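You operate a simulated robot arm through the tools that you are given. There is no shell and no other tool. Be economical: measure what you need, move in short steps, check, and stop when the job is done.

The job below is to be done with a simulated two-armed robot. You get a single attempt, and the scene is never put back.

## Task
Fit the green candle into the gold candlestick and stand it on the blue tile.
Fine: hold the candlestick while you push the candle home; green drawer shut, shelf light off. Set down upright: what you pick out.

Only the result counts: the job must be done as asked and must still hold three seconds after the hand-in. Knocking over, shifting, dropping, spilling or breaking anything else fails it.

## Robot
Two 7-joint arms with two-finger parallel grippers on one trunk, on a base that drives. Base frame: it is fixed to the floor where the robot stands at the start and does not move with it; the origin is under the middle of the robot, x ahead of it, y to its left, z up; the surface under the hand at the start is at about z = 82. Lengths are in cm, angles in rad, forces in N, time in s.
The left shoulder is at the start at [7, 16.3, 117], the right one opposite. With the tool pointing down near the work surface each hand reaches from about 38 to 88 cm from the robot's upright axis, wherever it stands, measured 20 degrees to its own side. Places, roughly: cup of the gold candlestick [60, 50, 90]; globe lamp switch [90, -20, 90]; green drawer [50, 0, 70]; music box slider [90, 20, 90]; yellow shelf light button [40, 70, 80]. Payload 3.43 kg a hand.
The tool frame of a hand sits at the grasp point between the pads (the TCP): z along the fingers, y along the line on which they close. The tips reach 3.4 cm beyond it. The gripper opens to 12.8 cm. The fingers are 2.4 cm wide and 1.2 cm thick; the gripper's body (4.8 by 13 cm) begins 9.6 cm behind the TCP.
Orientation is told as [roll, pitch, yaw] about the base's x, y, z axes, in that order, counted from this pose: with the fingers straight down and closing along the base's y, the tool's x points along the base's -x, its y along +y and its z along -z.

## Interface
- The arms move only by the tool send_rows. It takes "left_targets", "right_targets" or both (then of equal length, played together; a hand with none holds still); each is a list of rows, each an object (a shift or turn left out is 0, a gripper value left out holds the last) with "delta_rot": the turn, a rotation vector about the tool's x, y, z in rad, a list of three; "linear": the shift along the tool's x, y, z in cm, a list of three; "grip": the opening, from 0 (shut) to 1 (fully open). In form: [{"delta_rot": [rx, ry, rz], "linear": [tx, ty, tz], "grip": grip}, ...]. A call has 1 to 12 rows; each row shifts and turns the commanded pose from where the row before left it, along the tool's axes as they then stand. Rows are played at 5 a second. More than 5 cm and 0.15 rad between two rows, or a gripper value outside its range, and nothing of the call is played. Where a pose cannot be reached the arm comes as near as it can. A force on the tool above 40 N (or 10 N above the force at the start of the call, whichever is more), or a blocked arm, ends the call early, and 0.2 s more pass. Each finger travels about 15.3 cm/s and halts on what it meets, pressing with about 40 N; the grip force reading is that of the motor and also rises with nothing between the fingers. The clock runs only during rows and for 0.2 s after the last one: add rows that do not move to give the fingers time. It gives the time, the measured TCP pose, the force on the tool (base axes), the opening and the grip force at its end, in the units of the frame above (readings bear some noise), with the torque about the TCP (base axes, N m) and any sound that the robot's microphone picked up, and new pictures: "views" is both (left out), scene, wrist or none (wrist: the cameras of the hands that moved).
- Cameras (640 x 400 px; columns grow to the right, rows downward): "scene" is now at [12.53, 2.07, 138.42]; the picture's right is [0.27, -0.96, 0.00], its down [-0.69, -0.19, -0.70] and it looks along [0.68, 0.19, -0.71] (base axes); focal length 220 px, centre (320, 200). "left" rides on the left gripper at [7.6, 1.1, -16] in its tool frame; the picture's right is [-0.15, 0.99, 0.00], its down [-0.88, -0.13, -0.46] and it looks along [-0.45, -0.07, 0.89] (tool axes); focal length 234 px, centre (320, 200). "right" rides on the right gripper at [7.6, -1.1, -16] in its tool frame; the picture's right is [0.15, 0.99, 0.00], its down [-0.88, 0.13, -0.46] and it looks along [-0.45, 0.07, 0.89] (tool axes); focal length 234 px, centre (320, 200). There is no depth. A picture from a camera that has moved, and an enlarged one, comes with that camera's place and axes in the base frame and with its lens.
- lift_body(by): slides the trunk up (or, below 0, down) by that many cm; the arms and the scene camera ride with it, the base frame stays. It gives what a move gives, with no picture.
- base_move(legs): drives the robot by 1 to 6 legs, each [ahead, left, turn to the left] in cm, cm and rad, along the robot's own axes; the way and the turn of a leg run together, so that a leg with both is an arc; at most 150 cm and 3.142 rad a leg. The arms and the cameras ride along, it lands a little off, and it stops where it bumps. It gives what a move gives, and a new picture of the scene camera.
- pan_tilt(pan, tilt): turns the head with the scene camera to pan (to the left, within 1.501 rad either way) and tilt (down, from -0.506 to 1.204), counted from straight ahead of the robot. It gives what a move gives, and a new picture of the scene camera.
- enlarge(camera, box): a new picture of the part [left, top, right, bottom] of that camera's present view, enlarged. The clock stands still meanwhile.
- finish_job(): hands the job in; it is judged then, once.

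Work in short steps. Places have to be worked out from the pictures, the camera data and where the tool is seen: move nearer, look again, correct. Check each grasp and each placing, and mend what went wrong. You have 120 turns and 260 pictures in all, those below and enlarged ones among them. Open the grippers and draw the arms clear of the work before you hand the job in, unless the task says otherwise; then end with one line.

The tools are called by a JSON object that holds its "api" and its "payload". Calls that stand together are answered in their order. send_rows: Moves the arms, as the interface text tells. Its arguments: {"type":"object","properties":{"left_targets":{"type":"array"},"right_targets":{"type":"array"},"views":{"type":"string","enum":["both","scene","wrist","none"]}},"required":[]} The other tools are called the same way: lift_body (by) slides the trunk up or down; base_move (legs) drives the base; pan_tilt (pan, tilt) turns the head that bears the scene camera; enlarge (camera, box) takes an enlarged picture of a part of a camera's view; finish_job () hands the job in.

At the start:

```text
time: 0.0
left_tcp_pos: [34.53, 38.97, 114.71]
left_tool_rot: [0.001, -0.001, 0.001]
left_contact_force: [0.4, 0.8, 0.0]
left_ft_torque: [-0.04, -0.02, -0.02]
left_gripper_width: 12.78
left_finger_force: 0.0
right_tcp_pos: [43.5, 6.76, 112.42]
right_tool_rot: [0.0, 0.001, -0.003]
right_contact_force: [-0.7, 0.5, -0.4]
right_ft_torque: [-0.01, 0.01, -0.02]
right_gripper_width: 12.82
right_finger_force: 0.1
trunk travel left (down, up): [-65.0, 29.0]
robot x, y, heading: [-0.25, -0.04, 0.002]
head pan, tilt: [0.271, 0.792]
```

scene: 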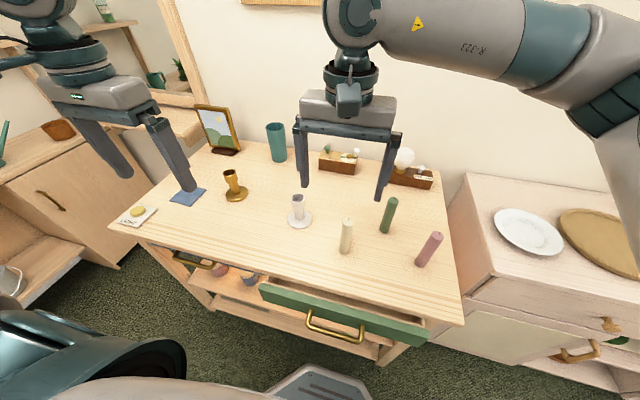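
right: 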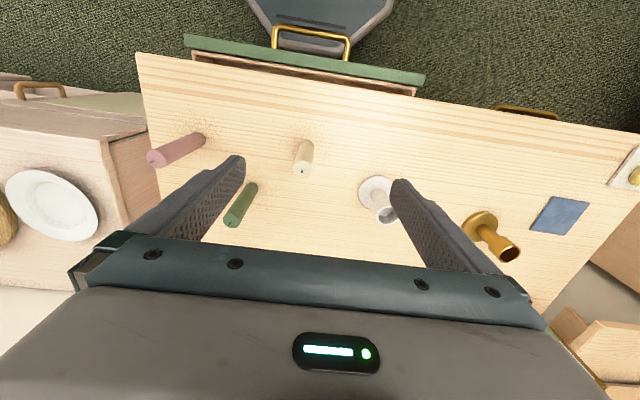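
left: 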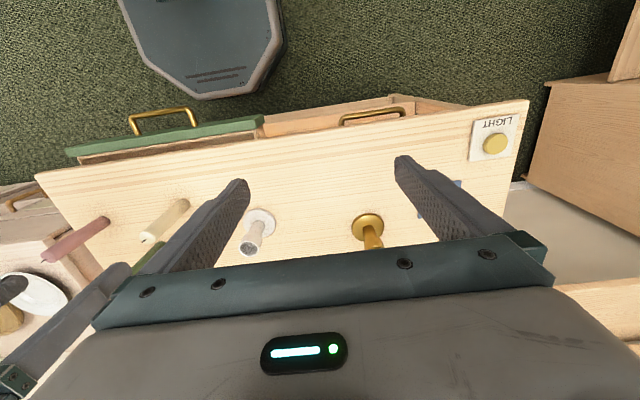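

I'll look at the shelf light to the left and at the drawer before moving anything.

{"api": "pan_tilt", "payload": {"pan": 0.9, "tilt": 0.3}}

{"api": "pan_tilt", "payload": {"pan": 0.0, "tilt": 1.1}}

```text
time: 1.0
left_tcp_pos: [34.67, 39.04, 114.82]
left_tool_rot: [0.001, -0.001, 0.0]
left_contact_force: [-0.4, 0.0, -0.5]
left_ft_torque: [0.02, 0.02, 0.0]
left_gripper_width: 12.79
left_finger_force: 0.0
right_tcp_pos: [43.67, 6.61, 112.35]
right_tool_rot: [0.001, 0.001, 0.0]
right_contact_force: [0.6, -0.4, 0.3]
right_ft_torque: [-0.02, -0.01, -0.02]
right_gripper_width: 12.81
right_finger_force: 0.2
trunk travel left (down, up): [-65.0, 29.0]
robot x, y, heading: [0.28, 0.15, -0.0]
head pan, tilt: [0.901, 0.3]
camera scene: at [10.53, 7.21, 142.79], right [0.78, -0.62, 0.0], down [-0.18, -0.23, -0.95], along [0.59, 0.75, -0.3], focal length 220 px, centre (320, 200)
```

scene: 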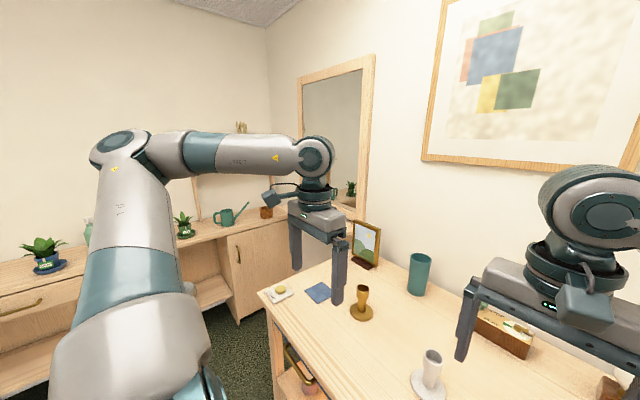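

```text
time: 2.2
left_tcp_pos: [34.63, 38.97, 114.76]
left_tool_rot: [0.0, 0.0, 0.0]
left_contact_force: [-0.3, -0.6, -0.1]
left_ft_torque: [0.01, -0.01, 0.0]
left_gripper_width: 12.8
left_finger_force: 0.2
right_tcp_pos: [43.55, 6.6, 112.4]
right_tool_rot: [0.001, 0.0, -0.002]
right_contact_force: [0.2, 0.3, -0.6]
right_ft_torque: [0.0, 0.0, 0.0]
right_gripper_width: 12.77
right_finger_force: 0.0
trunk travel left (down, up): [-65.0, 29.0]
robot x, y, heading: [0.06, -0.12, -0.0]
head pan, tilt: [0.0, 1.1]
camera scene: at [11.05, -0.1, 136.19], right [0.0, -1.0, 0.0], down [-0.89, 0.0, -0.45], along [0.45, 0.0, -0.89], focal length 220 px, centre (320, 200)
```

scene: 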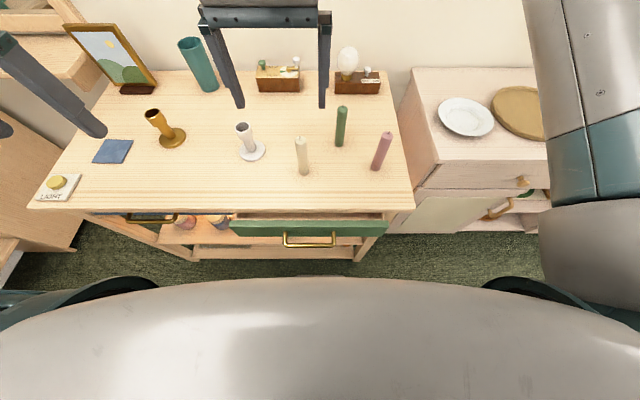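

The drawer is open a few cm. I'll look further left and lower for the shelf light and its state.

{"api": "pan_tilt", "payload": {"pan": 0.75, "tilt": 0.85}}

{"api": "enlarge", "payload": {"camera": "scene", "box": [200, 60, 520, 260]}}

{"api": "pan_tilt", "payload": {"pan": 1.45, "tilt": 0.2}}

```text
time: 3.3
left_tcp_pos: [34.54, 38.95, 114.76]
left_tool_rot: [0.0, 0.002, 0.0]
left_contact_force: [0.3, -0.2, 0.4]
left_ft_torque: [0.0, 0.02, 0.02]
left_gripper_width: 12.81
left_finger_force: 0.1
right_tcp_pos: [43.62, 6.72, 112.3]
right_tool_rot: [0.001, -0.001, 0.0]
right_contact_force: [0.0, -0.5, 0.4]
right_ft_torque: [0.0, -0.02, -0.01]
right_gripper_width: 12.79
right_finger_force: 0.0
trunk travel left (down, up): [-65.0, 29.0]
robot x, y, heading: [-0.36, 0.14, 0.002]
head pan, tilt: [0.75, 0.85]
camera scene: at [10.45, 5.22, 137.96], right [0.68, -0.73, 0.0], down [-0.55, -0.51, -0.66], along [0.48, 0.45, -0.75], focal length 220 px, centre (320, 200)
```

scene: 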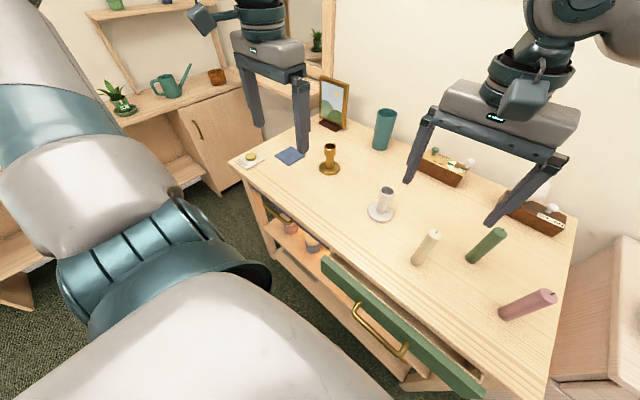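

```text
2.00 times, centred on (360, 160) of scene
camera zoom: at [10.45, 5.22, 137.96], right [0.68, -0.73, 0.0], down [-0.55, -0.51, -0.66], along [0.48, 0.45, -0.75], focal length 441 px, centre (240, 280)
```

zoom: 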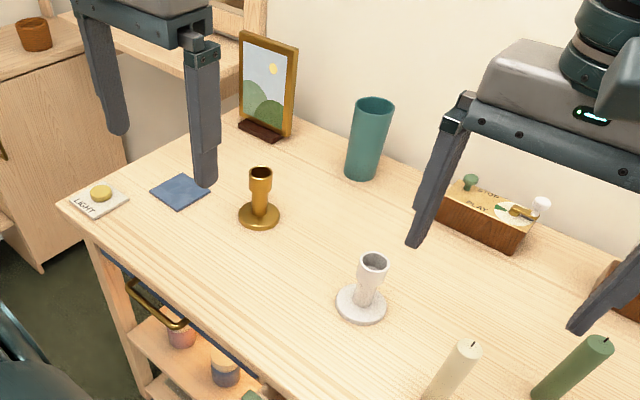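

```text
time: 4.4
left_tcp_pos: [34.52, 39.0, 114.76]
left_tool_rot: [-0.001, -0.001, 0.001]
left_contact_force: [0.8, 0.0, -0.7]
left_ft_torque: [0.04, 0.02, 0.03]
left_gripper_width: 12.77
left_finger_force: 0.2
right_tcp_pos: [43.52, 6.79, 112.36]
right_tool_rot: [0.001, 0.0, -0.004]
right_contact_force: [0.0, -0.5, -0.1]
right_ft_torque: [-0.01, 0.01, 0.03]
right_gripper_width: 12.76
right_finger_force: 0.1
trunk travel left (down, up): [-65.0, 29.0]
robot x, y, heading: [0.07, 0.02, 0.003]
head pan, tilt: [1.45, 0.201]
camera scene: at [5.86, 9.15, 143.72], right [0.99, -0.12, 0.0], down [-0.02, -0.2, -0.98], along [0.12, 0.97, -0.2], focal length 220 px, centre (320, 200)
```

scene: 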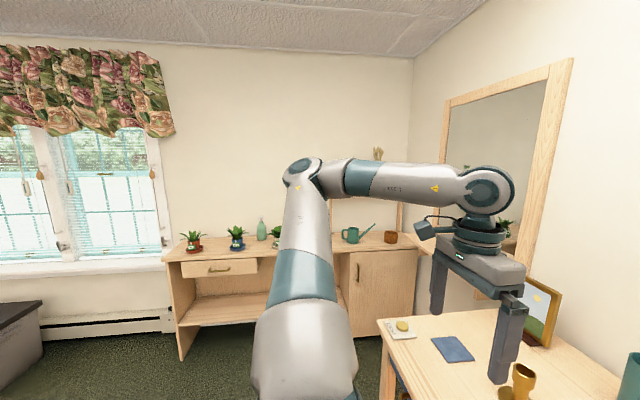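

No lamp is visible on the left, so the shelf light may be under the table. I'll back off (needed for the drawer anyway) and look at the table front.

{"api": "pan_tilt", "payload": {"pan": 0.0, "tilt": 0.7}}

{"api": "base_move", "payload": {"legs": [[-30, 0, 0]]}}

```text
time: 6.0
left_tcp_pos: [34.55, 39.09, 114.76]
left_tool_rot: [-0.001, -0.001, -0.002]
left_contact_force: [0.4, 0.4, 0.2]
left_ft_torque: [0.02, 0.01, -0.01]
left_gripper_width: 12.78
left_finger_force: 0.0
right_tcp_pos: [43.72, 6.61, 112.33]
right_tool_rot: [0.001, 0.0, -0.001]
right_contact_force: [0.1, 0.6, -0.8]
right_ft_torque: [-0.01, 0.0, 0.02]
right_gripper_width: 12.78
right_finger_force: 0.0
trunk travel left (down, up): [-65.0, 29.0]
robot x, y, heading: [-0.04, 0.28, 0.001]
head pan, tilt: [0.0, 0.7]
camera scene: at [13.22, -0.1, 139.19], right [0.0, -1.0, 0.0], down [-0.64, 0.0, -0.76], along [0.76, 0.0, -0.64], focal length 220 px, centre (320, 200)
```

scene: 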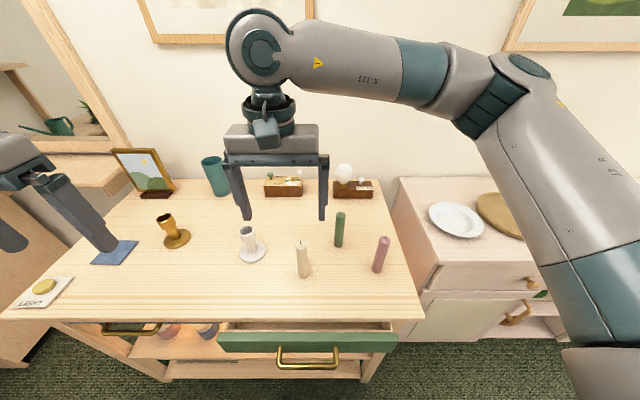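

```text
time: 8.0
left_tcp_pos: [4.69, 38.98, 114.77]
left_tool_rot: [0.001, 0.0, 0.0]
left_contact_force: [-0.2, 0.2, -0.4]
left_ft_torque: [0.02, -0.02, -0.01]
left_gripper_width: 12.77
left_finger_force: 0.1
right_tcp_pos: [13.56, 6.69, 112.34]
right_tool_rot: [0.0, 0.0, -0.002]
right_contact_force: [0.9, -0.6, 0.5]
right_ft_torque: [-0.02, 0.03, 0.03]
right_gripper_width: 12.82
right_finger_force: 0.1
trunk travel left (down, up): [-65.0, 29.0]
robot x, y, heading: [-30.24, -0.15, -0.001]
head pan, tilt: [0.0, 0.7]
camera scene: at [-16.8, -0.11, 139.18], right [0.0, -1.0, 0.0], down [-0.64, 0.0, -0.76], along [0.76, 0.0, -0.64], focal length 220 px, centre (320, 200)
```

scene: 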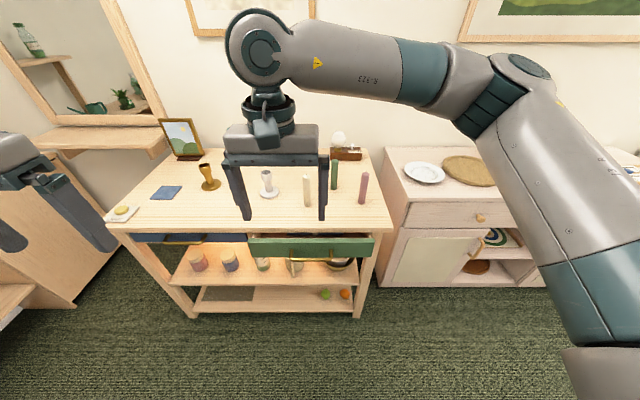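

I'll lower the trunk to look under the table; the arms are well clear of its front edge (x≈35).

{"api": "lift_body", "payload": {"by": -38}}

{"api": "pan_tilt", "payload": {"pan": 0.25, "tilt": 0.45}}

{"api": "enlarge", "payload": {"camera": "scene", "box": [160, 120, 480, 320]}}

```text
time: 11.7
left_tcp_pos: [4.63, 38.95, 76.73]
left_tool_rot: [-0.001, 0.002, -0.001]
left_contact_force: [0.4, -0.2, 0.3]
left_ft_torque: [-0.01, -0.01, 0.0]
left_gripper_width: 12.8
left_finger_force: 0.1
right_tcp_pos: [13.56, 6.62, 74.35]
right_tool_rot: [0.001, 0.0, -0.001]
right_contact_force: [-0.7, -0.3, -0.6]
right_ft_torque: [-0.01, 0.0, 0.02]
right_gripper_width: 12.79
right_finger_force: 0.1
trunk travel left (down, up): [-27.0, 67.0]
robot x, y, heading: [-30.03, 0.07, 0.001]
head pan, tilt: [0.0, 0.7]
```

```text
time: 12.4
left_tcp_pos: [4.49, 38.99, 76.81]
left_tool_rot: [0.001, 0.0, -0.001]
left_contact_force: [-0.5, 0.1, 0.3]
left_ft_torque: [-0.01, 0.02, 0.0]
left_gripper_width: 12.8
left_finger_force: 0.0
right_tcp_pos: [13.54, 6.65, 74.3]
right_tool_rot: [0.001, -0.001, 0.0]
right_contact_force: [-0.4, -0.1, 0.1]
right_ft_torque: [-0.01, -0.01, 0.0]
right_gripper_width: 12.81
right_finger_force: 0.0
trunk travel left (down, up): [-27.0, 67.0]
robot x, y, heading: [-30.13, 0.25, -0.006]
head pan, tilt: [0.25, 0.45]
camera scene: at [-16.42, 2.15, 103.4], right [0.25, -0.97, 0.0], down [-0.42, -0.11, -0.9], along [0.87, 0.22, -0.44], focal length 220 px, centre (320, 200)
```

scene: 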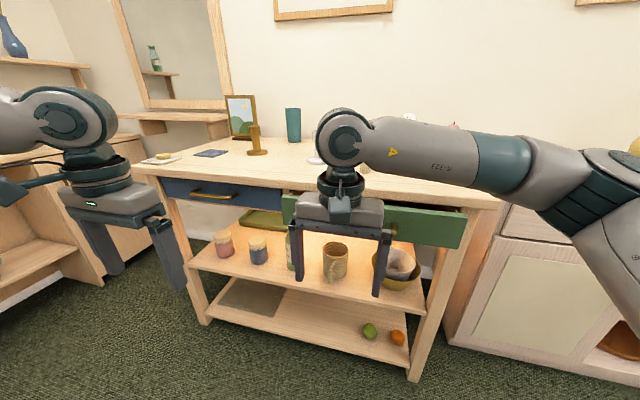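

```text
2.00 times, centred on (320, 220) of scene
camera zoom: at [-16.42, 2.15, 103.4], right [0.25, -0.97, 0.0], down [-0.42, -0.11, -0.9], along [0.87, 0.22, -0.44], focal length 441 px, centre (320, 160)
```

zoom: 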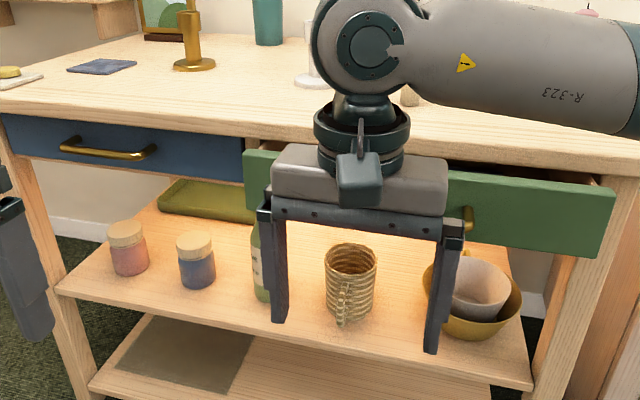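

The lower shelf glows warm, so the light seems on; I'll press its button later and compare. The green drawer front is at about x≈32, y -20..24, with a handle at z≈75. I'll close the right gripper and push the handle at y≈3.

{"api": "send_rows", "payload": {"right_targets": [{"grip": 0, "linear": [0, -3, -1.5]}, {"linear": [-3, 0, 0]}, {"linear": [-3, 0, 0]}, {"linear": [-3, 0, 0]}, {}]}}

```text
time: 13.7
left_tcp_pos: [4.49, 38.95, 76.81]
left_tool_rot: [0.001, 0.001, 0.0]
left_contact_force: [-0.3, -0.7, -0.9]
left_ft_torque: [0.02, -0.01, -0.05]
left_gripper_width: 12.78
left_finger_force: 0.0
right_tcp_pos: [22.68, 3.68, 75.82]
right_tool_rot: [0.0, 0.001, -0.001]
right_contact_force: [-0.4, 0.2, 0.5]
right_ft_torque: [-0.02, 0.0, 0.0]
right_gripper_width: 0.0
right_finger_force: 33.4
trunk travel left (down, up): [-27.0, 67.0]
robot x, y, heading: [-30.1, 0.02, -0.0]
head pan, tilt: [0.25, 0.45]
camera scene: at [-16.42, 2.16, 103.41], right [0.25, -0.97, 0.0], down [-0.42, -0.11, -0.9], along [0.87, 0.22, -0.44], focal length 220 px, centre (320, 200)
camera right: at [15.0, 2.46, 91.81], right [-0.14, 0.99, 0.0], down [0.88, 0.13, 0.46], along [0.45, 0.07, -0.89], focal length 234 px, centre (320, 200)
```

scene: 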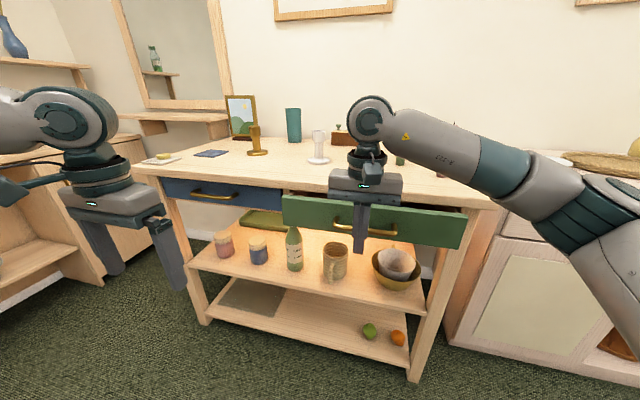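
right: 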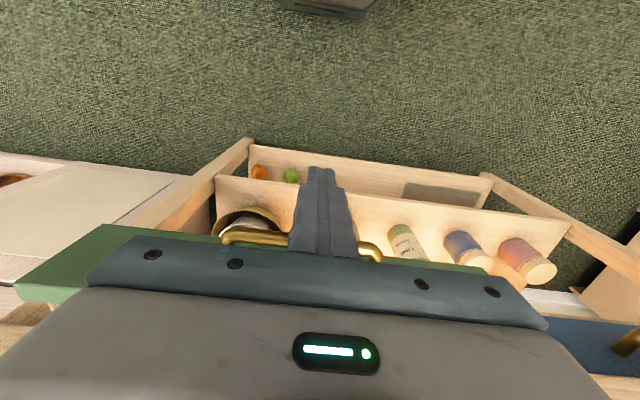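

Fingers are just in front of the handle. I'll push forward in 1 cm rows until it stops.

{"api": "send_rows", "payload": {"right_targets": [{"linear": [-1, 0, 0]}, {"linear": [-1, 0, 0]}, {"linear": [-1, 0, 0]}, {"linear": [-1, 0, 0]}, {"linear": [-1, 0, 0]}, {"linear": [-1, 0, 0]}, {"linear": [-1, 0, 0]}, {"linear": [-1, 0, 0]}, {"linear": [-1, 0, 0]}, {"linear": [-1, 0, 0]}]}}

```text
time: 15.8
left_tcp_pos: [4.64, 38.98, 76.73]
left_tool_rot: [-0.001, -0.001, 0.001]
left_contact_force: [-0.5, 0.8, -0.5]
left_ft_torque: [-0.02, 0.0, -0.01]
left_gripper_width: 12.82
left_finger_force: 0.1
right_tcp_pos: [32.54, 3.64, 75.81]
right_tool_rot: [0.0, 0.001, -0.004]
right_contact_force: [-0.2, 1.3, 0.7]
right_ft_torque: [0.06, -0.02, 0.02]
right_gripper_width: 0.0
right_finger_force: 33.4
trunk travel left (down, up): [-27.0, 67.0]
robot x, y, heading: [-30.12, -0.17, 0.002]
head pan, tilt: [0.25, 0.45]
camera scene: at [-16.41, 2.16, 103.4], right [0.25, -0.97, 0.0], down [-0.42, -0.11, -0.9], along [0.87, 0.22, -0.44], focal length 220 px, centre (320, 200)
camera right: at [24.99, 2.48, 91.8], right [-0.14, 0.99, 0.0], down [0.88, 0.13, 0.46], along [0.45, 0.07, -0.89], focal length 234 px, centre (320, 200)
```

scene: 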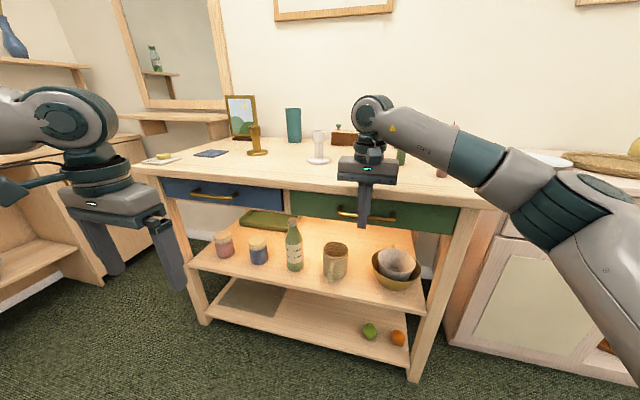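
right: 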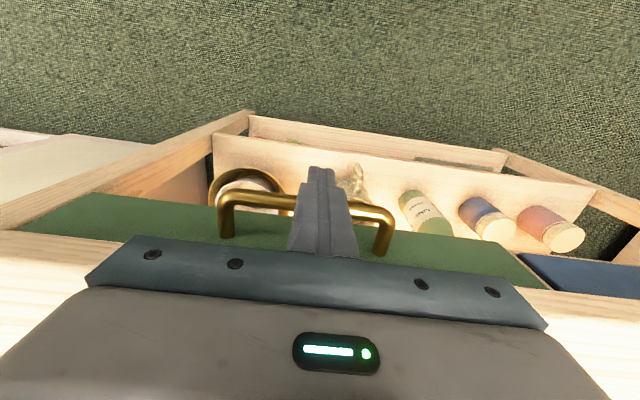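

The drawer is nearly flush. I'll keep pushing until the force rises.

{"api": "send_rows", "payload": {"right_targets": [{"linear": [-0.5, 0, 0]}, {"linear": [-0.5, 0, 0]}, {"linear": [-0.5, 0, 0]}, {"linear": [-0.5, 0, 0]}, {"linear": [-0.5, 0, 0]}, {"linear": [-0.5, 0, 0]}]}}

```text
time: 16.8
left_tcp_pos: [4.48, 39.08, 76.92]
left_tool_rot: [0.001, -0.001, -0.002]
left_contact_force: [-0.4, 0.3, -0.1]
left_ft_torque: [0.02, 0.04, 0.0]
left_gripper_width: 12.82
left_finger_force: 0.1
right_tcp_pos: [33.62, 3.71, 75.71]
right_tool_rot: [-0.005, 0.011, 0.007]
right_contact_force: [-12.7, -2.3, 2.7]
right_ft_torque: [-0.2, 0.09, -0.06]
right_gripper_width: 0.01
right_finger_force: 32.4
trunk travel left (down, up): [-27.0, 67.0]
robot x, y, heading: [-30.1, -0.31, -0.0]
head pan, tilt: [0.25, 0.45]
stopped in row 4 (right hand): the force on the tool passed its limit at 47 N (the readings are from after the stop); the commanded pose is now the measured one
camera scene: at [-16.62, 2.11, 103.44], right [0.25, -0.97, 0.0], down [-0.42, -0.11, -0.9], along [0.87, 0.22, -0.43], focal length 220 px, centre (320, 200)
camera right: at [26.25, 2.55, 91.9], right [-0.15, 0.99, 0.0], down [0.88, 0.14, 0.45], along [0.44, 0.07, -0.9], focal length 234 px, centre (320, 200)
```

scene: 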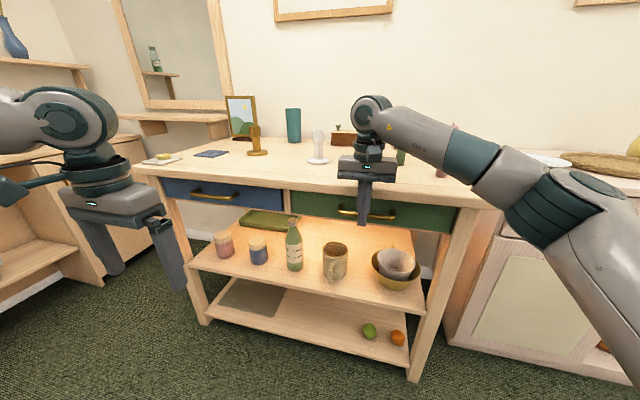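
right: 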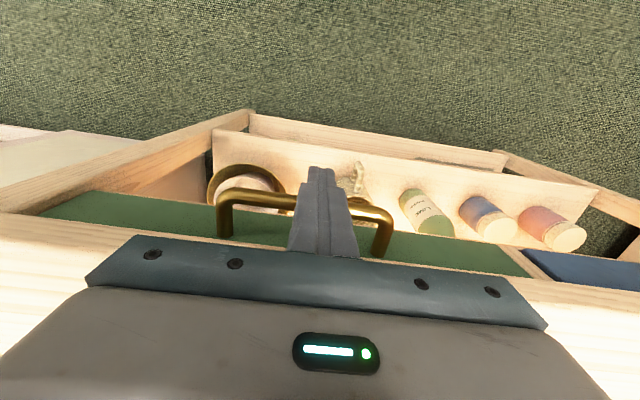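

The green drawer is shut (47 N stop, flush with the blue one). I'll back the right hand off, raise the trunk and drive back to the table, somewhat to the left.

{"api": "send_rows", "payload": {"right_targets": [{"linear": [4, 0, 0]}, {"linear": [5, 0, 0]}, {"linear": [5, 0, 0]}, {"linear": [3, 0, 0]}, {}], "views": "scene"}}

{"api": "lift_body", "payload": {"by": 38}}

{"api": "base_move", "payload": {"legs": [[0, 15, 0], [30, 0, 0]]}}

```text
time: 18.0
left_tcp_pos: [4.5, 38.81, 76.76]
left_tool_rot: [0.0, -0.001, -0.002]
left_contact_force: [-0.8, -0.2, -0.6]
left_ft_torque: [0.02, -0.01, -0.02]
left_gripper_width: 12.81
left_finger_force: 0.1
right_tcp_pos: [16.8, 3.65, 75.83]
right_tool_rot: [-0.002, 0.012, 0.006]
right_contact_force: [0.0, 0.0, 0.2]
right_ft_torque: [0.0, 0.0, 0.01]
right_gripper_width: 0.02
right_finger_force: 33.2
trunk travel left (down, up): [-27.0, 67.0]
robot x, y, heading: [-30.0, -0.2, -0.004]
head pan, tilt: [0.25, 0.45]
camera scene: at [-16.48, 2.14, 103.41], right [0.25, -0.97, 0.0], down [-0.42, -0.11, -0.9], along [0.87, 0.22, -0.44], focal length 220 px, centre (320, 200)
```

scene: 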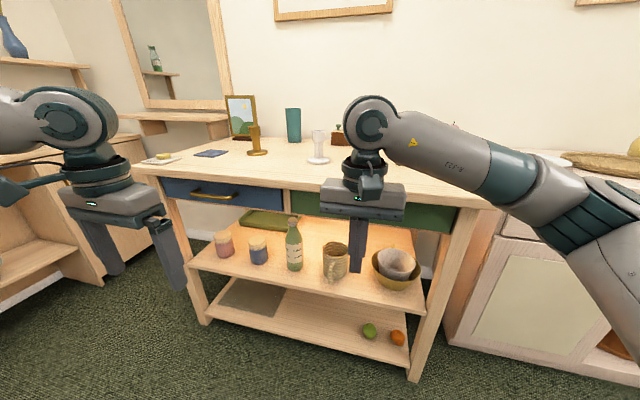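

```text
time: 21.7
left_tcp_pos: [4.6, 38.92, 114.73]
left_tool_rot: [0.001, 0.001, -0.001]
left_contact_force: [0.7, -0.2, -0.1]
left_ft_torque: [0.0, 0.02, 0.02]
left_gripper_width: 12.81
left_finger_force: 0.1
right_tcp_pos: [16.86, 3.61, 113.92]
right_tool_rot: [-0.003, 0.011, 0.006]
right_contact_force: [0.4, 0.0, 0.2]
right_ft_torque: [-0.02, 0.03, -0.02]
right_gripper_width: 0.0
right_finger_force: 33.0
trunk travel left (down, up): [-65.0, 29.0]
robot x, y, heading: [-30.45, 0.54, 0.001]
head pan, tilt: [0.25, 0.45]
```

```text
time: 24.7
left_tcp_pos: [34.68, 53.96, 114.83]
left_tool_rot: [0.001, 0.001, -0.002]
left_contact_force: [-0.1, 0.6, -0.3]
left_ft_torque: [0.01, 0.01, 0.01]
left_gripper_width: 12.8
left_finger_force: 0.1
right_tcp_pos: [46.72, 18.66, 113.86]
right_tool_rot: [-0.003, 0.01, 0.007]
right_contact_force: [-0.2, -0.3, -0.5]
right_ft_torque: [-0.03, -0.01, -0.02]
right_gripper_width: 0.02
right_finger_force: 32.9
trunk travel left (down, up): [-65.0, 29.0]
robot x, y, heading: [0.2, 15.17, -0.001]
head pan, tilt: [0.25, 0.45]
camera scene: at [13.51, 17.15, 141.41], right [0.24, -0.97, 0.0], down [-0.42, -0.11, -0.9], along [0.87, 0.22, -0.44], focal length 220 px, centre (320, 200)
```

scene: 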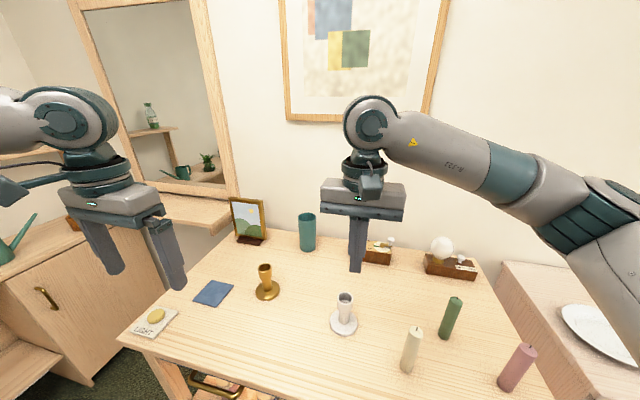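

Now I'll move the right hand over the green candle (est. [58.2, -6.5]), opening halfway, and straighten the small tool tilt.

{"api": "send_rows", "payload": {"right_targets": [{"linear": [-2, -4.5, 0], "grip": 0.55, "delta_rot": [-0.003, -0.01, 0.007]}, {"linear": [-2, -4.5, 0]}, {"linear": [-2, -4.5, 0]}, {"linear": [-2, -4.5, 0]}, {"linear": [-2, -4.5, 0]}, {"linear": [-1.5, -2.6, 2]}, {}]}}

```text
time: 26.3
left_tcp_pos: [34.56, 54.01, 114.79]
left_tool_rot: [0.0, 0.001, -0.001]
left_contact_force: [-0.6, 0.7, 0.8]
left_ft_torque: [-0.05, -0.01, 0.0]
left_gripper_width: 12.82
left_finger_force: 0.0
right_tcp_pos: [58.29, -6.61, 111.79]
right_tool_rot: [-0.001, -0.001, 0.0]
right_contact_force: [0.0, -0.4, -0.4]
right_ft_torque: [-0.01, 0.0, -0.02]
right_gripper_width: 7.02
right_finger_force: 0.0
trunk travel left (down, up): [-65.0, 29.0]
robot x, y, heading: [-0.09, 14.93, 0.002]
head pan, tilt: [0.25, 0.45]
camera scene: at [13.5, 17.22, 141.41], right [0.24, -0.97, 0.0], down [-0.42, -0.11, -0.9], along [0.87, 0.22, -0.44], focal length 220 px, centre (320, 200)
camera right: at [50.68, -7.69, 127.89], right [-0.14, 0.99, 0.0], down [0.88, 0.13, 0.46], along [0.45, 0.06, -0.89], focal length 234 px, centre (320, 200)
```

scene: 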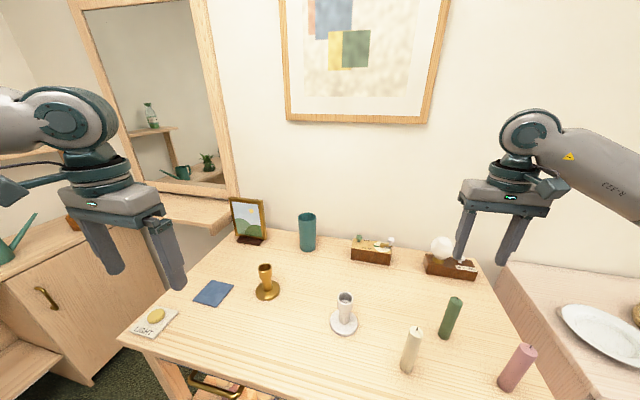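
right: 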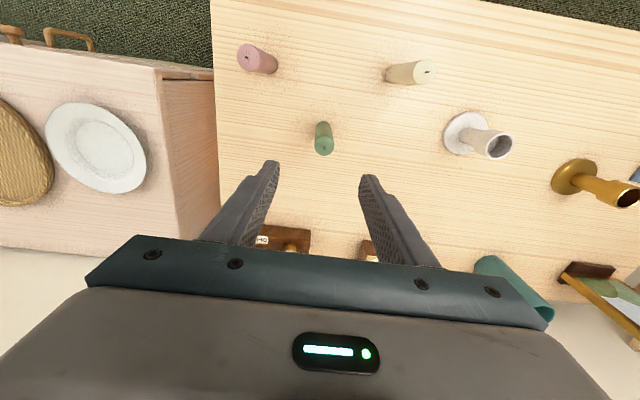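

Candle refined at about [58.4, -6.3], top z≈96. I'll descend most of the way and check.

{"api": "send_rows", "payload": {"right_targets": [{"linear": [-0.1, 0.3, 4]}, {"linear": [0, 0, 4]}, {"linear": [0, 0, 3]}, {}], "views": "wrist"}}

```text
time: 27.3
left_tcp_pos: [34.54, 53.92, 114.71]
left_tool_rot: [-0.001, -0.001, -0.001]
left_contact_force: [-0.3, 0.0, -1.1]
left_ft_torque: [0.02, -0.04, 0.02]
left_gripper_width: 12.8
left_finger_force: 0.0
right_tcp_pos: [58.31, -6.22, 100.89]
right_tool_rot: [0.0, 0.001, -0.001]
right_contact_force: [0.9, 0.3, 0.0]
right_ft_torque: [-0.01, 0.0, 0.0]
right_gripper_width: 7.02
right_finger_force: 0.0
trunk travel left (down, up): [-65.0, 29.0]
robot x, y, heading: [0.29, 15.12, -0.003]
head pan, tilt: [0.25, 0.45]
camera right: at [50.76, -7.38, 116.84], right [-0.14, 0.99, 0.0], down [0.88, 0.13, 0.46], along [0.45, 0.07, -0.89], focal length 234 px, centre (320, 200)
```

right: 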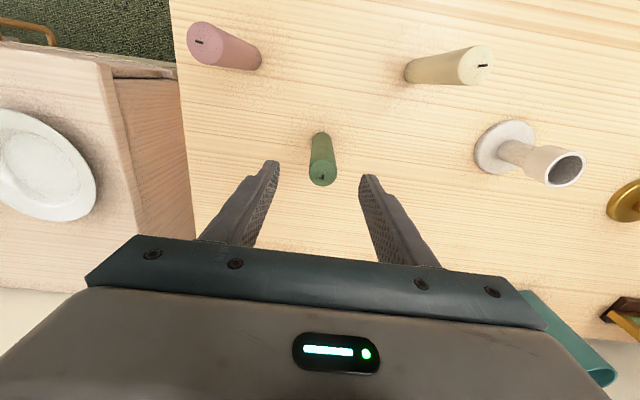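

Candle about [58.7, -5.95]. I'll shift slightly, go down to z≈91.5, and close.

{"api": "send_rows", "payload": {"right_targets": [{"linear": [-0.4, 0.25, 4]}, {"linear": [0, 0, 4]}, {"linear": [0, 0, 1.4]}, {"grip": 0.15}, {"grip": 0.05}, {"grip": 0.05}]}}

```text
time: 28.7
left_tcp_pos: [34.66, 53.84, 114.8]
left_tool_rot: [-0.001, 0.0, -0.003]
left_contact_force: [-0.2, 0.3, -0.1]
left_ft_torque: [-0.01, 0.01, -0.02]
left_gripper_width: 12.82
left_finger_force: 0.1
right_tcp_pos: [58.77, -5.99, 91.56]
right_tool_rot: [-0.002, 0.001, -0.004]
right_contact_force: [1.4, -0.6, 2.5]
right_ft_torque: [0.03, -0.11, 0.0]
right_gripper_width: 2.71
right_finger_force: 40.3
trunk travel left (down, up): [-65.0, 29.0]
robot x, y, heading: [-0.28, 14.96, -0.004]
head pan, tilt: [0.25, 0.45]
camera scene: at [13.53, 17.16, 141.41], right [0.24, -0.97, 0.0], down [-0.42, -0.11, -0.9], along [0.87, 0.22, -0.44], focal length 220 px, centre (320, 200)
camera right: at [51.23, -7.17, 107.5], right [-0.14, 0.99, 0.0], down [0.88, 0.13, 0.46], along [0.45, 0.07, -0.89], focal length 234 px, centre (320, 200)
```

scene: 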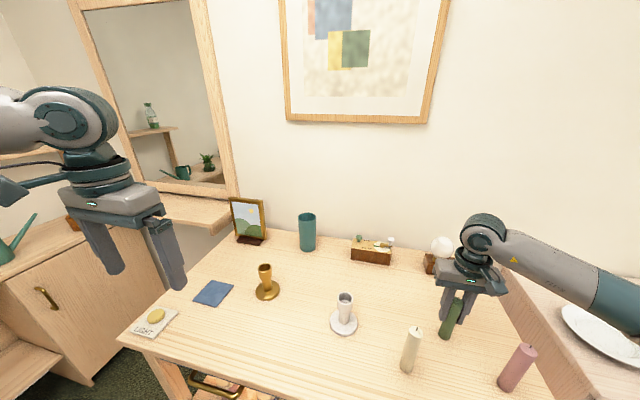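
right: 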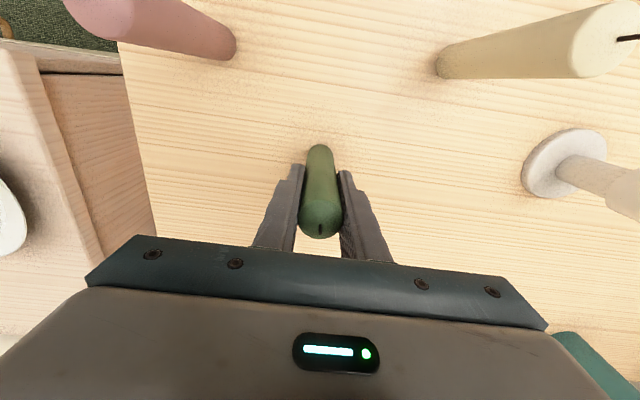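

The candle is gripped (2.7 cm). I'll lift it straight up about 22 cm.

{"api": "send_rows", "payload": {"right_targets": [{"linear": [0, 0, -2]}, {"linear": [0, 0, -4]}, {"linear": [0, 0, -4]}, {"linear": [0, 0, -4]}, {"linear": [0, 0, -4]}, {"linear": [0, 0, -4]}, {}]}}

```text
time: 30.3
left_tcp_pos: [34.7, 53.81, 114.71]
left_tool_rot: [0.0, 0.003, -0.002]
left_contact_force: [-0.5, 0.5, -0.2]
left_ft_torque: [0.01, -0.02, -0.01]
left_gripper_width: 12.8
left_finger_force: 0.0
right_tcp_pos: [58.86, -5.89, 113.42]
right_tool_rot: [0.0, 0.002, -0.001]
right_contact_force: [-0.1, 0.1, -0.6]
right_ft_torque: [0.02, -0.02, 0.01]
right_gripper_width: 2.7
right_finger_force: 40.0
trunk travel left (down, up): [-65.0, 29.0]
robot x, y, heading: [-0.12, 15.04, -0.003]
head pan, tilt: [0.25, 0.45]
camera scene: at [13.62, 17.11, 141.4], right [0.24, -0.97, 0.0], down [-0.42, -0.11, -0.9], along [0.87, 0.22, -0.44], focal length 220 px, centre (320, 200)
camera right: at [51.3, -7.14, 129.35], right [-0.14, 0.99, 0.0], down [0.88, 0.13, 0.45], along [0.45, 0.07, -0.89], focal length 234 px, centre (320, 200)
```

scene: 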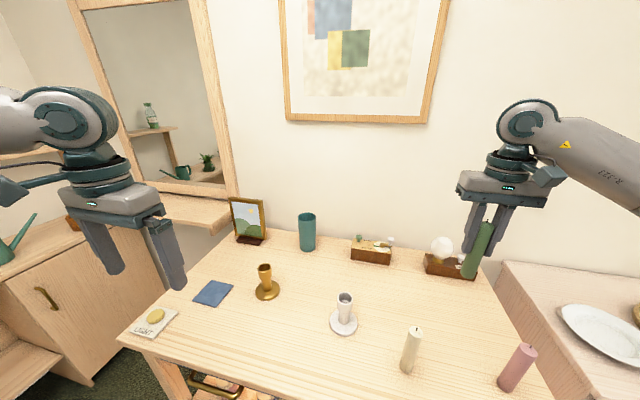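
right: 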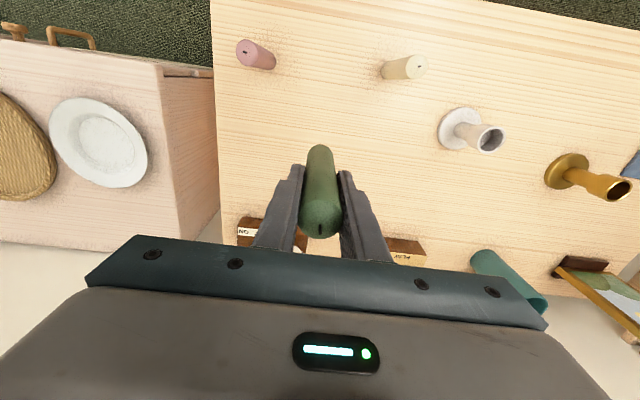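

Candle held cleanly. I'll drive 27 cm left so both arms have easy reach of button, tile and candlestick, with the head looking down there.

{"api": "base_move", "payload": {"legs": [[0, 27, 0]]}}

{"api": "pan_tilt", "payload": {"pan": 0.25, "tilt": 0.8}}

```text
time: 32.2
left_tcp_pos: [34.72, 80.85, 114.79]
left_tool_rot: [-0.001, 0.0, -0.004]
left_contact_force: [0.1, -0.6, -0.1]
left_ft_torque: [-0.01, 0.0, -0.02]
left_gripper_width: 12.78
left_finger_force: 0.1
right_tcp_pos: [58.83, 20.88, 113.29]
right_tool_rot: [0.0, 0.0, -0.003]
right_contact_force: [0.0, -0.6, -1.4]
right_ft_torque: [-0.01, 0.0, 0.01]
right_gripper_width: 2.71
right_finger_force: 40.2
trunk travel left (down, up): [-65.0, 29.0]
robot x, y, heading: [0.06, 42.28, -0.007]
head pan, tilt: [0.25, 0.45]
camera scene: at [13.62, 44.05, 141.41], right [0.24, -0.97, 0.0], down [-0.42, -0.11, -0.9], along [0.87, 0.22, -0.44], focal length 220 px, centre (320, 200)
```

scene: 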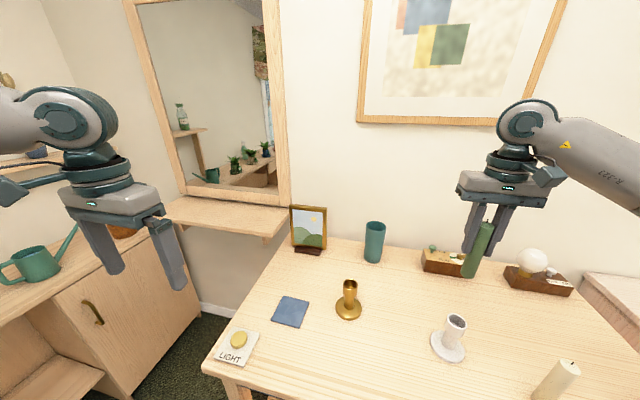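

```text
time: 33.0
left_tcp_pos: [34.58, 80.77, 114.91]
left_tool_rot: [0.0, -0.001, -0.002]
left_contact_force: [-0.6, 0.4, 0.2]
left_ft_torque: [-0.02, 0.02, 0.0]
left_gripper_width: 12.82
left_finger_force: 0.1
right_tcp_pos: [58.87, 21.04, 113.45]
right_tool_rot: [0.0, 0.001, -0.003]
right_contact_force: [0.0, -0.2, -0.8]
right_ft_torque: [0.0, -0.05, 0.02]
right_gripper_width: 2.69
right_finger_force: 40.0
trunk travel left (down, up): [-65.0, 29.0]
robot x, y, heading: [-0.22, 42.04, -0.005]
head pan, tilt: [0.25, 0.799]
camera scene: at [12.53, 43.82, 138.37], right [0.24, -0.97, 0.0], down [-0.69, -0.17, -0.7], along [0.68, 0.17, -0.72], focal length 220 px, centre (320, 200)
```

scene: 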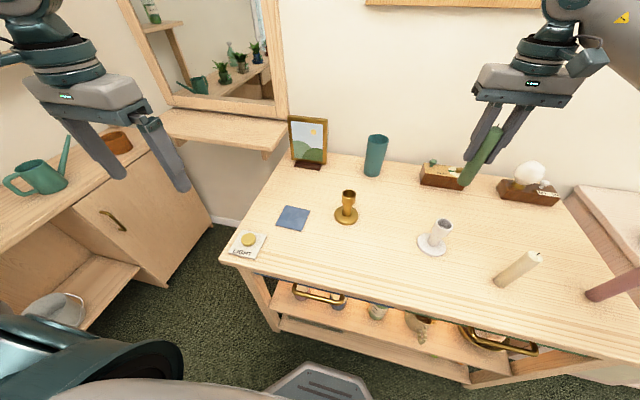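

Button est. [43.4, 73.4], tile [55.3, 63.6], candlestick [60.5, 47]. I'll close the left gripper and hover over the button.

{"api": "send_rows", "payload": {"left_targets": [{"linear": [-3, -2.5, 2], "grip": 0}, {"linear": [-3, -2.5, 4]}, {"linear": [-2.8, -2.4, 4]}, {"linear": [0, 0, 4]}, {"linear": [0, 0, 4]}, {}]}}

```text
refused: row 2 steps farther than a row can; nothing moved
```

The rows were slightly too long; resending with shorter steps.

{"api": "send_rows", "payload": {"left_targets": [{"linear": [-3, -2.5, 2], "grip": 0}, {"linear": [-3, -2.5, 3]}, {"linear": [-2.8, -2.4, 3]}, {"linear": [0, 0, 4.5]}, {"linear": [0, 0, 4.5]}, {}]}}

```text
time: 34.5
left_tcp_pos: [43.55, 73.38, 97.71]
left_tool_rot: [0.001, 0.001, -0.003]
left_contact_force: [-0.4, -0.7, 0.2]
left_ft_torque: [0.01, -0.01, -0.01]
left_gripper_width: 0.0
left_finger_force: 33.3
right_tcp_pos: [58.8, 20.88, 113.31]
right_tool_rot: [0.001, 0.0, -0.003]
right_contact_force: [0.0, -0.1, -1.1]
right_ft_torque: [0.02, 0.03, -0.02]
right_gripper_width: 2.66
right_finger_force: 40.3
trunk travel left (down, up): [-65.0, 29.0]
robot x, y, heading: [-0.11, 42.13, -0.005]
head pan, tilt: [0.25, 0.799]
camera scene: at [12.47, 43.78, 138.37], right [0.24, -0.97, 0.0], down [-0.7, -0.17, -0.7], along [0.68, 0.17, -0.72], focal length 220 px, centre (320, 200)
camera left: at [35.9, 74.37, 113.73], right [0.15, 0.99, 0.0], down [0.88, -0.13, 0.46], along [0.45, -0.07, -0.89], focal length 234 px, centre (320, 200)
```

scene: 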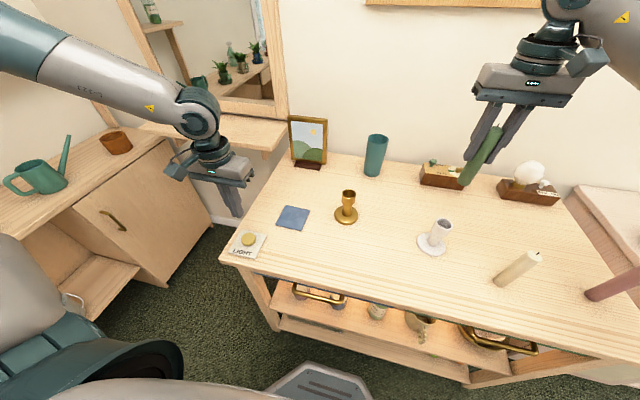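
left: 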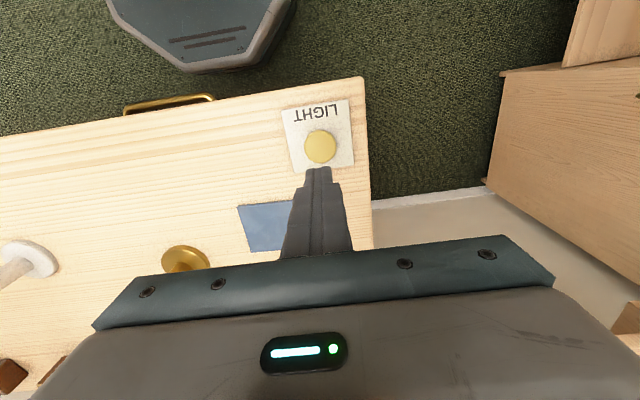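

Well centred over the button. I'll lower to just above and then press in small steps.

{"api": "send_rows", "payload": {"left_targets": [{"linear": [0.2, -0.1, 4]}, {"linear": [0, 0, 4]}, {}], "views": "wrist"}}

{"api": "send_rows", "payload": {"left_targets": [{"linear": [0, 0, 0.5]}, {"linear": [0, 0, 0.5]}, {"linear": [0, 0, 0.4]}, {"linear": [0, 0, 0.4]}, {"linear": [0, 0, 0.4]}, {"linear": [0, 0, 0.4]}]}}

```text
time: 35.2
left_tcp_pos: [43.24, 73.3, 89.69]
left_tool_rot: [-0.001, 0.0, -0.005]
left_contact_force: [0.1, 0.8, -0.2]
left_ft_torque: [0.01, 0.0, 0.01]
left_gripper_width: 0.02
left_finger_force: 33.1
right_tcp_pos: [58.86, 20.81, 113.34]
right_tool_rot: [-0.002, 0.0, -0.004]
right_contact_force: [0.2, -0.3, -1.0]
right_ft_torque: [-0.01, 0.0, 0.01]
right_gripper_width: 2.7
right_finger_force: 40.4
trunk travel left (down, up): [-65.0, 29.0]
robot x, y, heading: [-0.15, 41.6, -0.004]
head pan, tilt: [0.25, 0.799]
camera left: at [35.64, 74.29, 105.74], right [0.15, 0.99, 0.0], down [0.88, -0.13, 0.46], along [0.45, -0.07, -0.89], focal length 234 px, centre (320, 200)
```

left: 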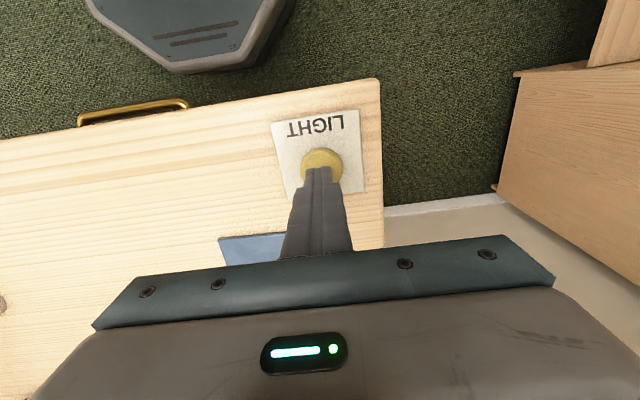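

```text
time: 36.6
left_tcp_pos: [43.14, 73.32, 87.23]
left_tool_rot: [-0.001, 0.0, -0.004]
left_contact_force: [1.7, 1.3, 2.1]
left_ft_torque: [0.02, 0.0, -0.02]
left_gripper_width: 0.0
left_finger_force: 33.2
right_tcp_pos: [58.81, 21.0, 113.36]
right_tool_rot: [0.0, -0.001, -0.005]
right_contact_force: [0.2, 0.7, -1.1]
right_ft_torque: [-0.01, 0.01, -0.05]
right_gripper_width: 2.71
right_finger_force: 39.7
trunk travel left (down, up): [-65.0, 29.0]
robot x, y, heading: [-0.06, 41.87, 0.0]
head pan, tilt: [0.25, 0.799]
heard: click
camera scene: at [12.53, 43.82, 138.37], right [0.24, -0.97, 0.0], down [-0.7, -0.17, -0.7], along [0.68, 0.17, -0.72], focal length 220 px, centre (320, 200)
camera left: at [35.66, 74.32, 103.17], right [0.15, 0.99, 0.0], down [0.88, -0.13, 0.46], along [0.45, -0.07, -0.89], focal length 234 px, centre (320, 200)
```

scene: 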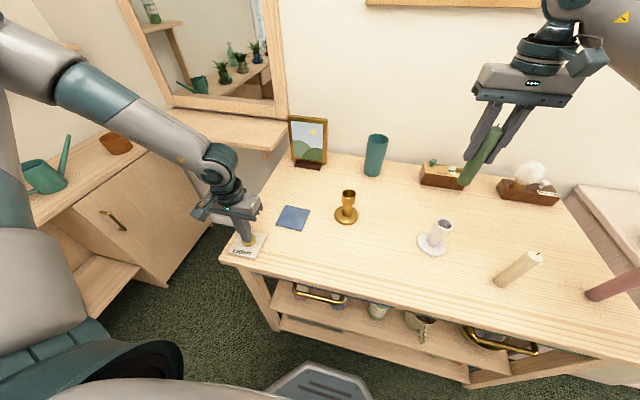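
left: 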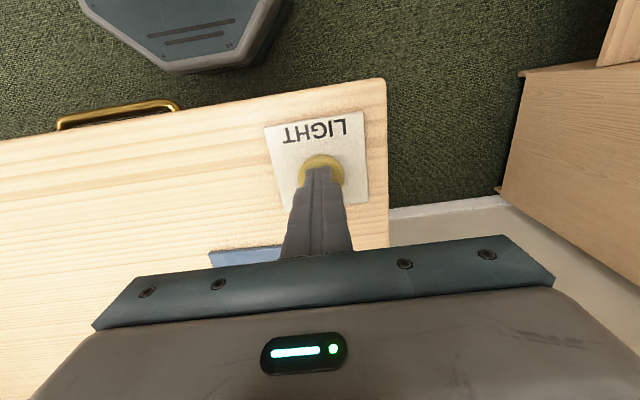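

A click, and the shelf below looks less warm. I'll lift off the button and compare the shelf enlarged.

{"api": "send_rows", "payload": {"left_targets": [{"linear": [0, 0, -3]}, {"linear": [0, 0, -4]}, {"linear": [0, 0, -4]}, {}], "views": "none"}}

{"api": "enlarge", "payload": {"camera": "scene", "box": [220, 160, 540, 360]}}

```text
time: 37.6
left_tcp_pos: [43.35, 73.2, 98.04]
left_tool_rot: [0.0, 0.002, -0.002]
left_contact_force: [-0.4, 0.3, 0.0]
left_ft_torque: [0.01, -0.01, 0.01]
left_gripper_width: 0.02
left_finger_force: 33.2
right_tcp_pos: [58.96, 20.96, 113.35]
right_tool_rot: [-0.001, 0.002, -0.004]
right_contact_force: [-0.5, 0.3, -0.9]
right_ft_torque: [0.01, 0.0, -0.03]
right_gripper_width: 2.72
right_finger_force: 40.2
trunk travel left (down, up): [-65.0, 29.0]
robot x, y, heading: [0.18, 42.17, -0.003]
head pan, tilt: [0.25, 0.799]
```

```text
2.00 times, centred on (380, 260) of scene
camera zoom: at [12.6, 43.84, 138.35], right [0.24, -0.97, 0.0], down [-0.7, -0.17, -0.7], along [0.68, 0.17, -0.72], focal length 441 px, centre (200, 80)
```

zoom: 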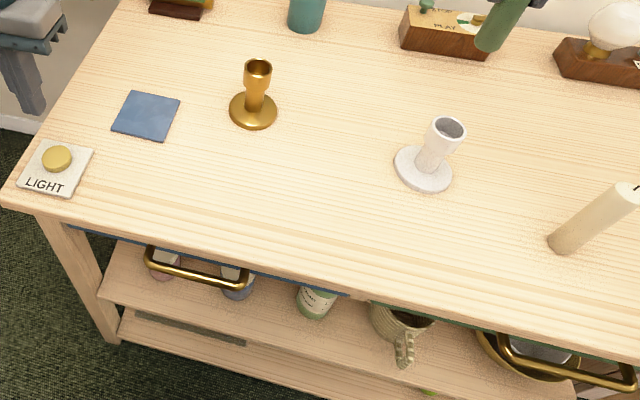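

The shelf is no longer glowing: light off. Candlestick is at [60.5, 47.0], cup z≈88–92.5. I'll bring the left hand around and tilt it ~50° so the fingers point forward-down, leaving room above the cup for the candle.

{"api": "send_rows", "payload": {"left_targets": [{"linear": [-0.6, -4.6, -1.2]}, {"linear": [-0.6, -4.6, -1.2]}, {"linear": [-0.6, -4.6, -1.2]}, {"linear": [-0.6, -4.6, -1.2]}, {"linear": [-0.6, -4.6, -1.2], "grip": 0.65}, {"delta_rot": [0, -0.145, 0]}, {"delta_rot": [0, -0.145, 0]}, {"delta_rot": [0, -0.145, 0]}, {"delta_rot": [0, -0.145, 0]}, {"delta_rot": [0, -0.145, 0]}, {"delta_rot": [0, -0.145, 0]}, {}]}}

```text
time: 40.2
left_tcp_pos: [53.92, 54.72, 106.63]
left_tool_rot: [-0.001, -0.868, -0.003]
left_contact_force: [0.7, -0.7, 1.1]
left_ft_torque: [0.02, 0.0, 0.02]
left_gripper_width: 8.33
left_finger_force: 0.0
left hand out of reach, approached as far as the arm can: row 5, 8, 9, 10, 11
right_tcp_pos: [58.81, 20.95, 113.27]
right_tool_rot: [0.0, 0.001, -0.003]
right_contact_force: [0.2, -0.5, -0.9]
right_ft_torque: [-0.01, 0.01, 0.0]
right_gripper_width: 2.74
right_finger_force: 39.4
trunk travel left (down, up): [-65.0, 29.0]
robot x, y, heading: [-0.08, 42.18, -0.002]
head pan, tilt: [0.25, 0.799]
camera scene: at [12.55, 43.81, 138.36], right [0.24, -0.97, 0.0], down [-0.7, -0.17, -0.7], along [0.68, 0.17, -0.72], focal length 220 px, centre (320, 200)
camera left: at [36.75, 55.75, 111.13], right [0.1, 0.99, 0.11], down [0.22, -0.13, 0.97], along [0.97, -0.07, -0.23], focal length 234 px, centre (320, 200)
```

scene: 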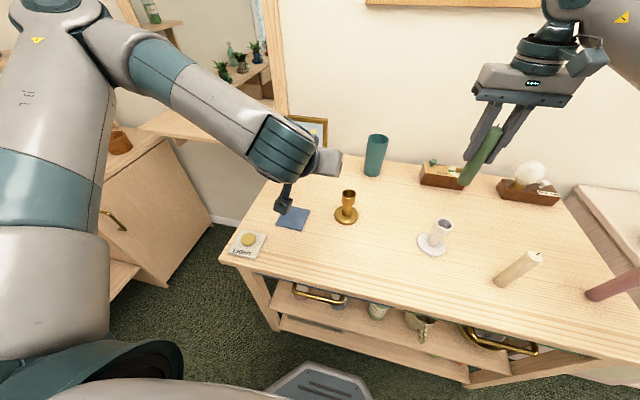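
left: 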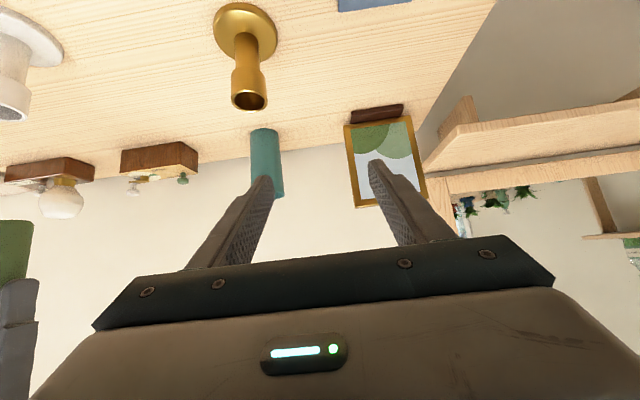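

The tilted left hand is too close to the body to reach. I'll move the base back 10 cm and right 8 cm for better reach.

{"api": "base_move", "payload": {"legs": [[-10, -8, 0]]}}

```text
time: 41.5
left_tcp_pos: [44.03, 46.81, 106.69]
left_tool_rot: [-0.002, -0.867, -0.003]
left_contact_force: [-0.1, 0.6, -0.8]
left_ft_torque: [0.01, -0.01, -0.02]
left_gripper_width: 8.31
left_finger_force: 0.0
right_tcp_pos: [48.9, 13.07, 113.34]
right_tool_rot: [0.0, 0.002, -0.002]
right_contact_force: [0.3, -0.2, -0.7]
right_ft_torque: [-0.01, -0.05, 0.0]
right_gripper_width: 2.72
right_finger_force: 39.3
trunk travel left (down, up): [-65.0, 29.0]
robot x, y, heading: [-9.9, 34.15, -0.004]
head pan, tilt: [0.25, 0.799]
camera scene: at [2.65, 35.91, 138.35], right [0.24, -0.97, 0.0], down [-0.7, -0.17, -0.7], along [0.68, 0.17, -0.72], focal length 220 px, centre (320, 200)
```

scene: 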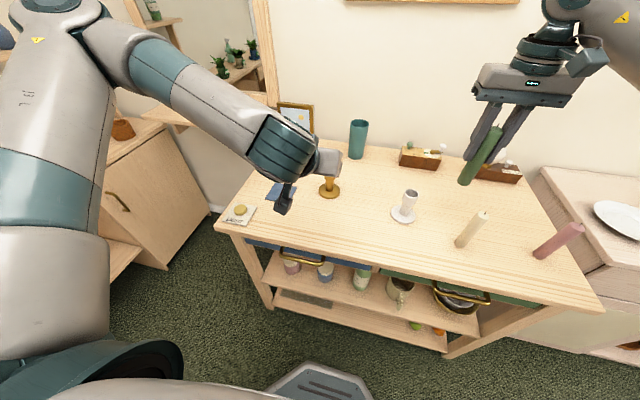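

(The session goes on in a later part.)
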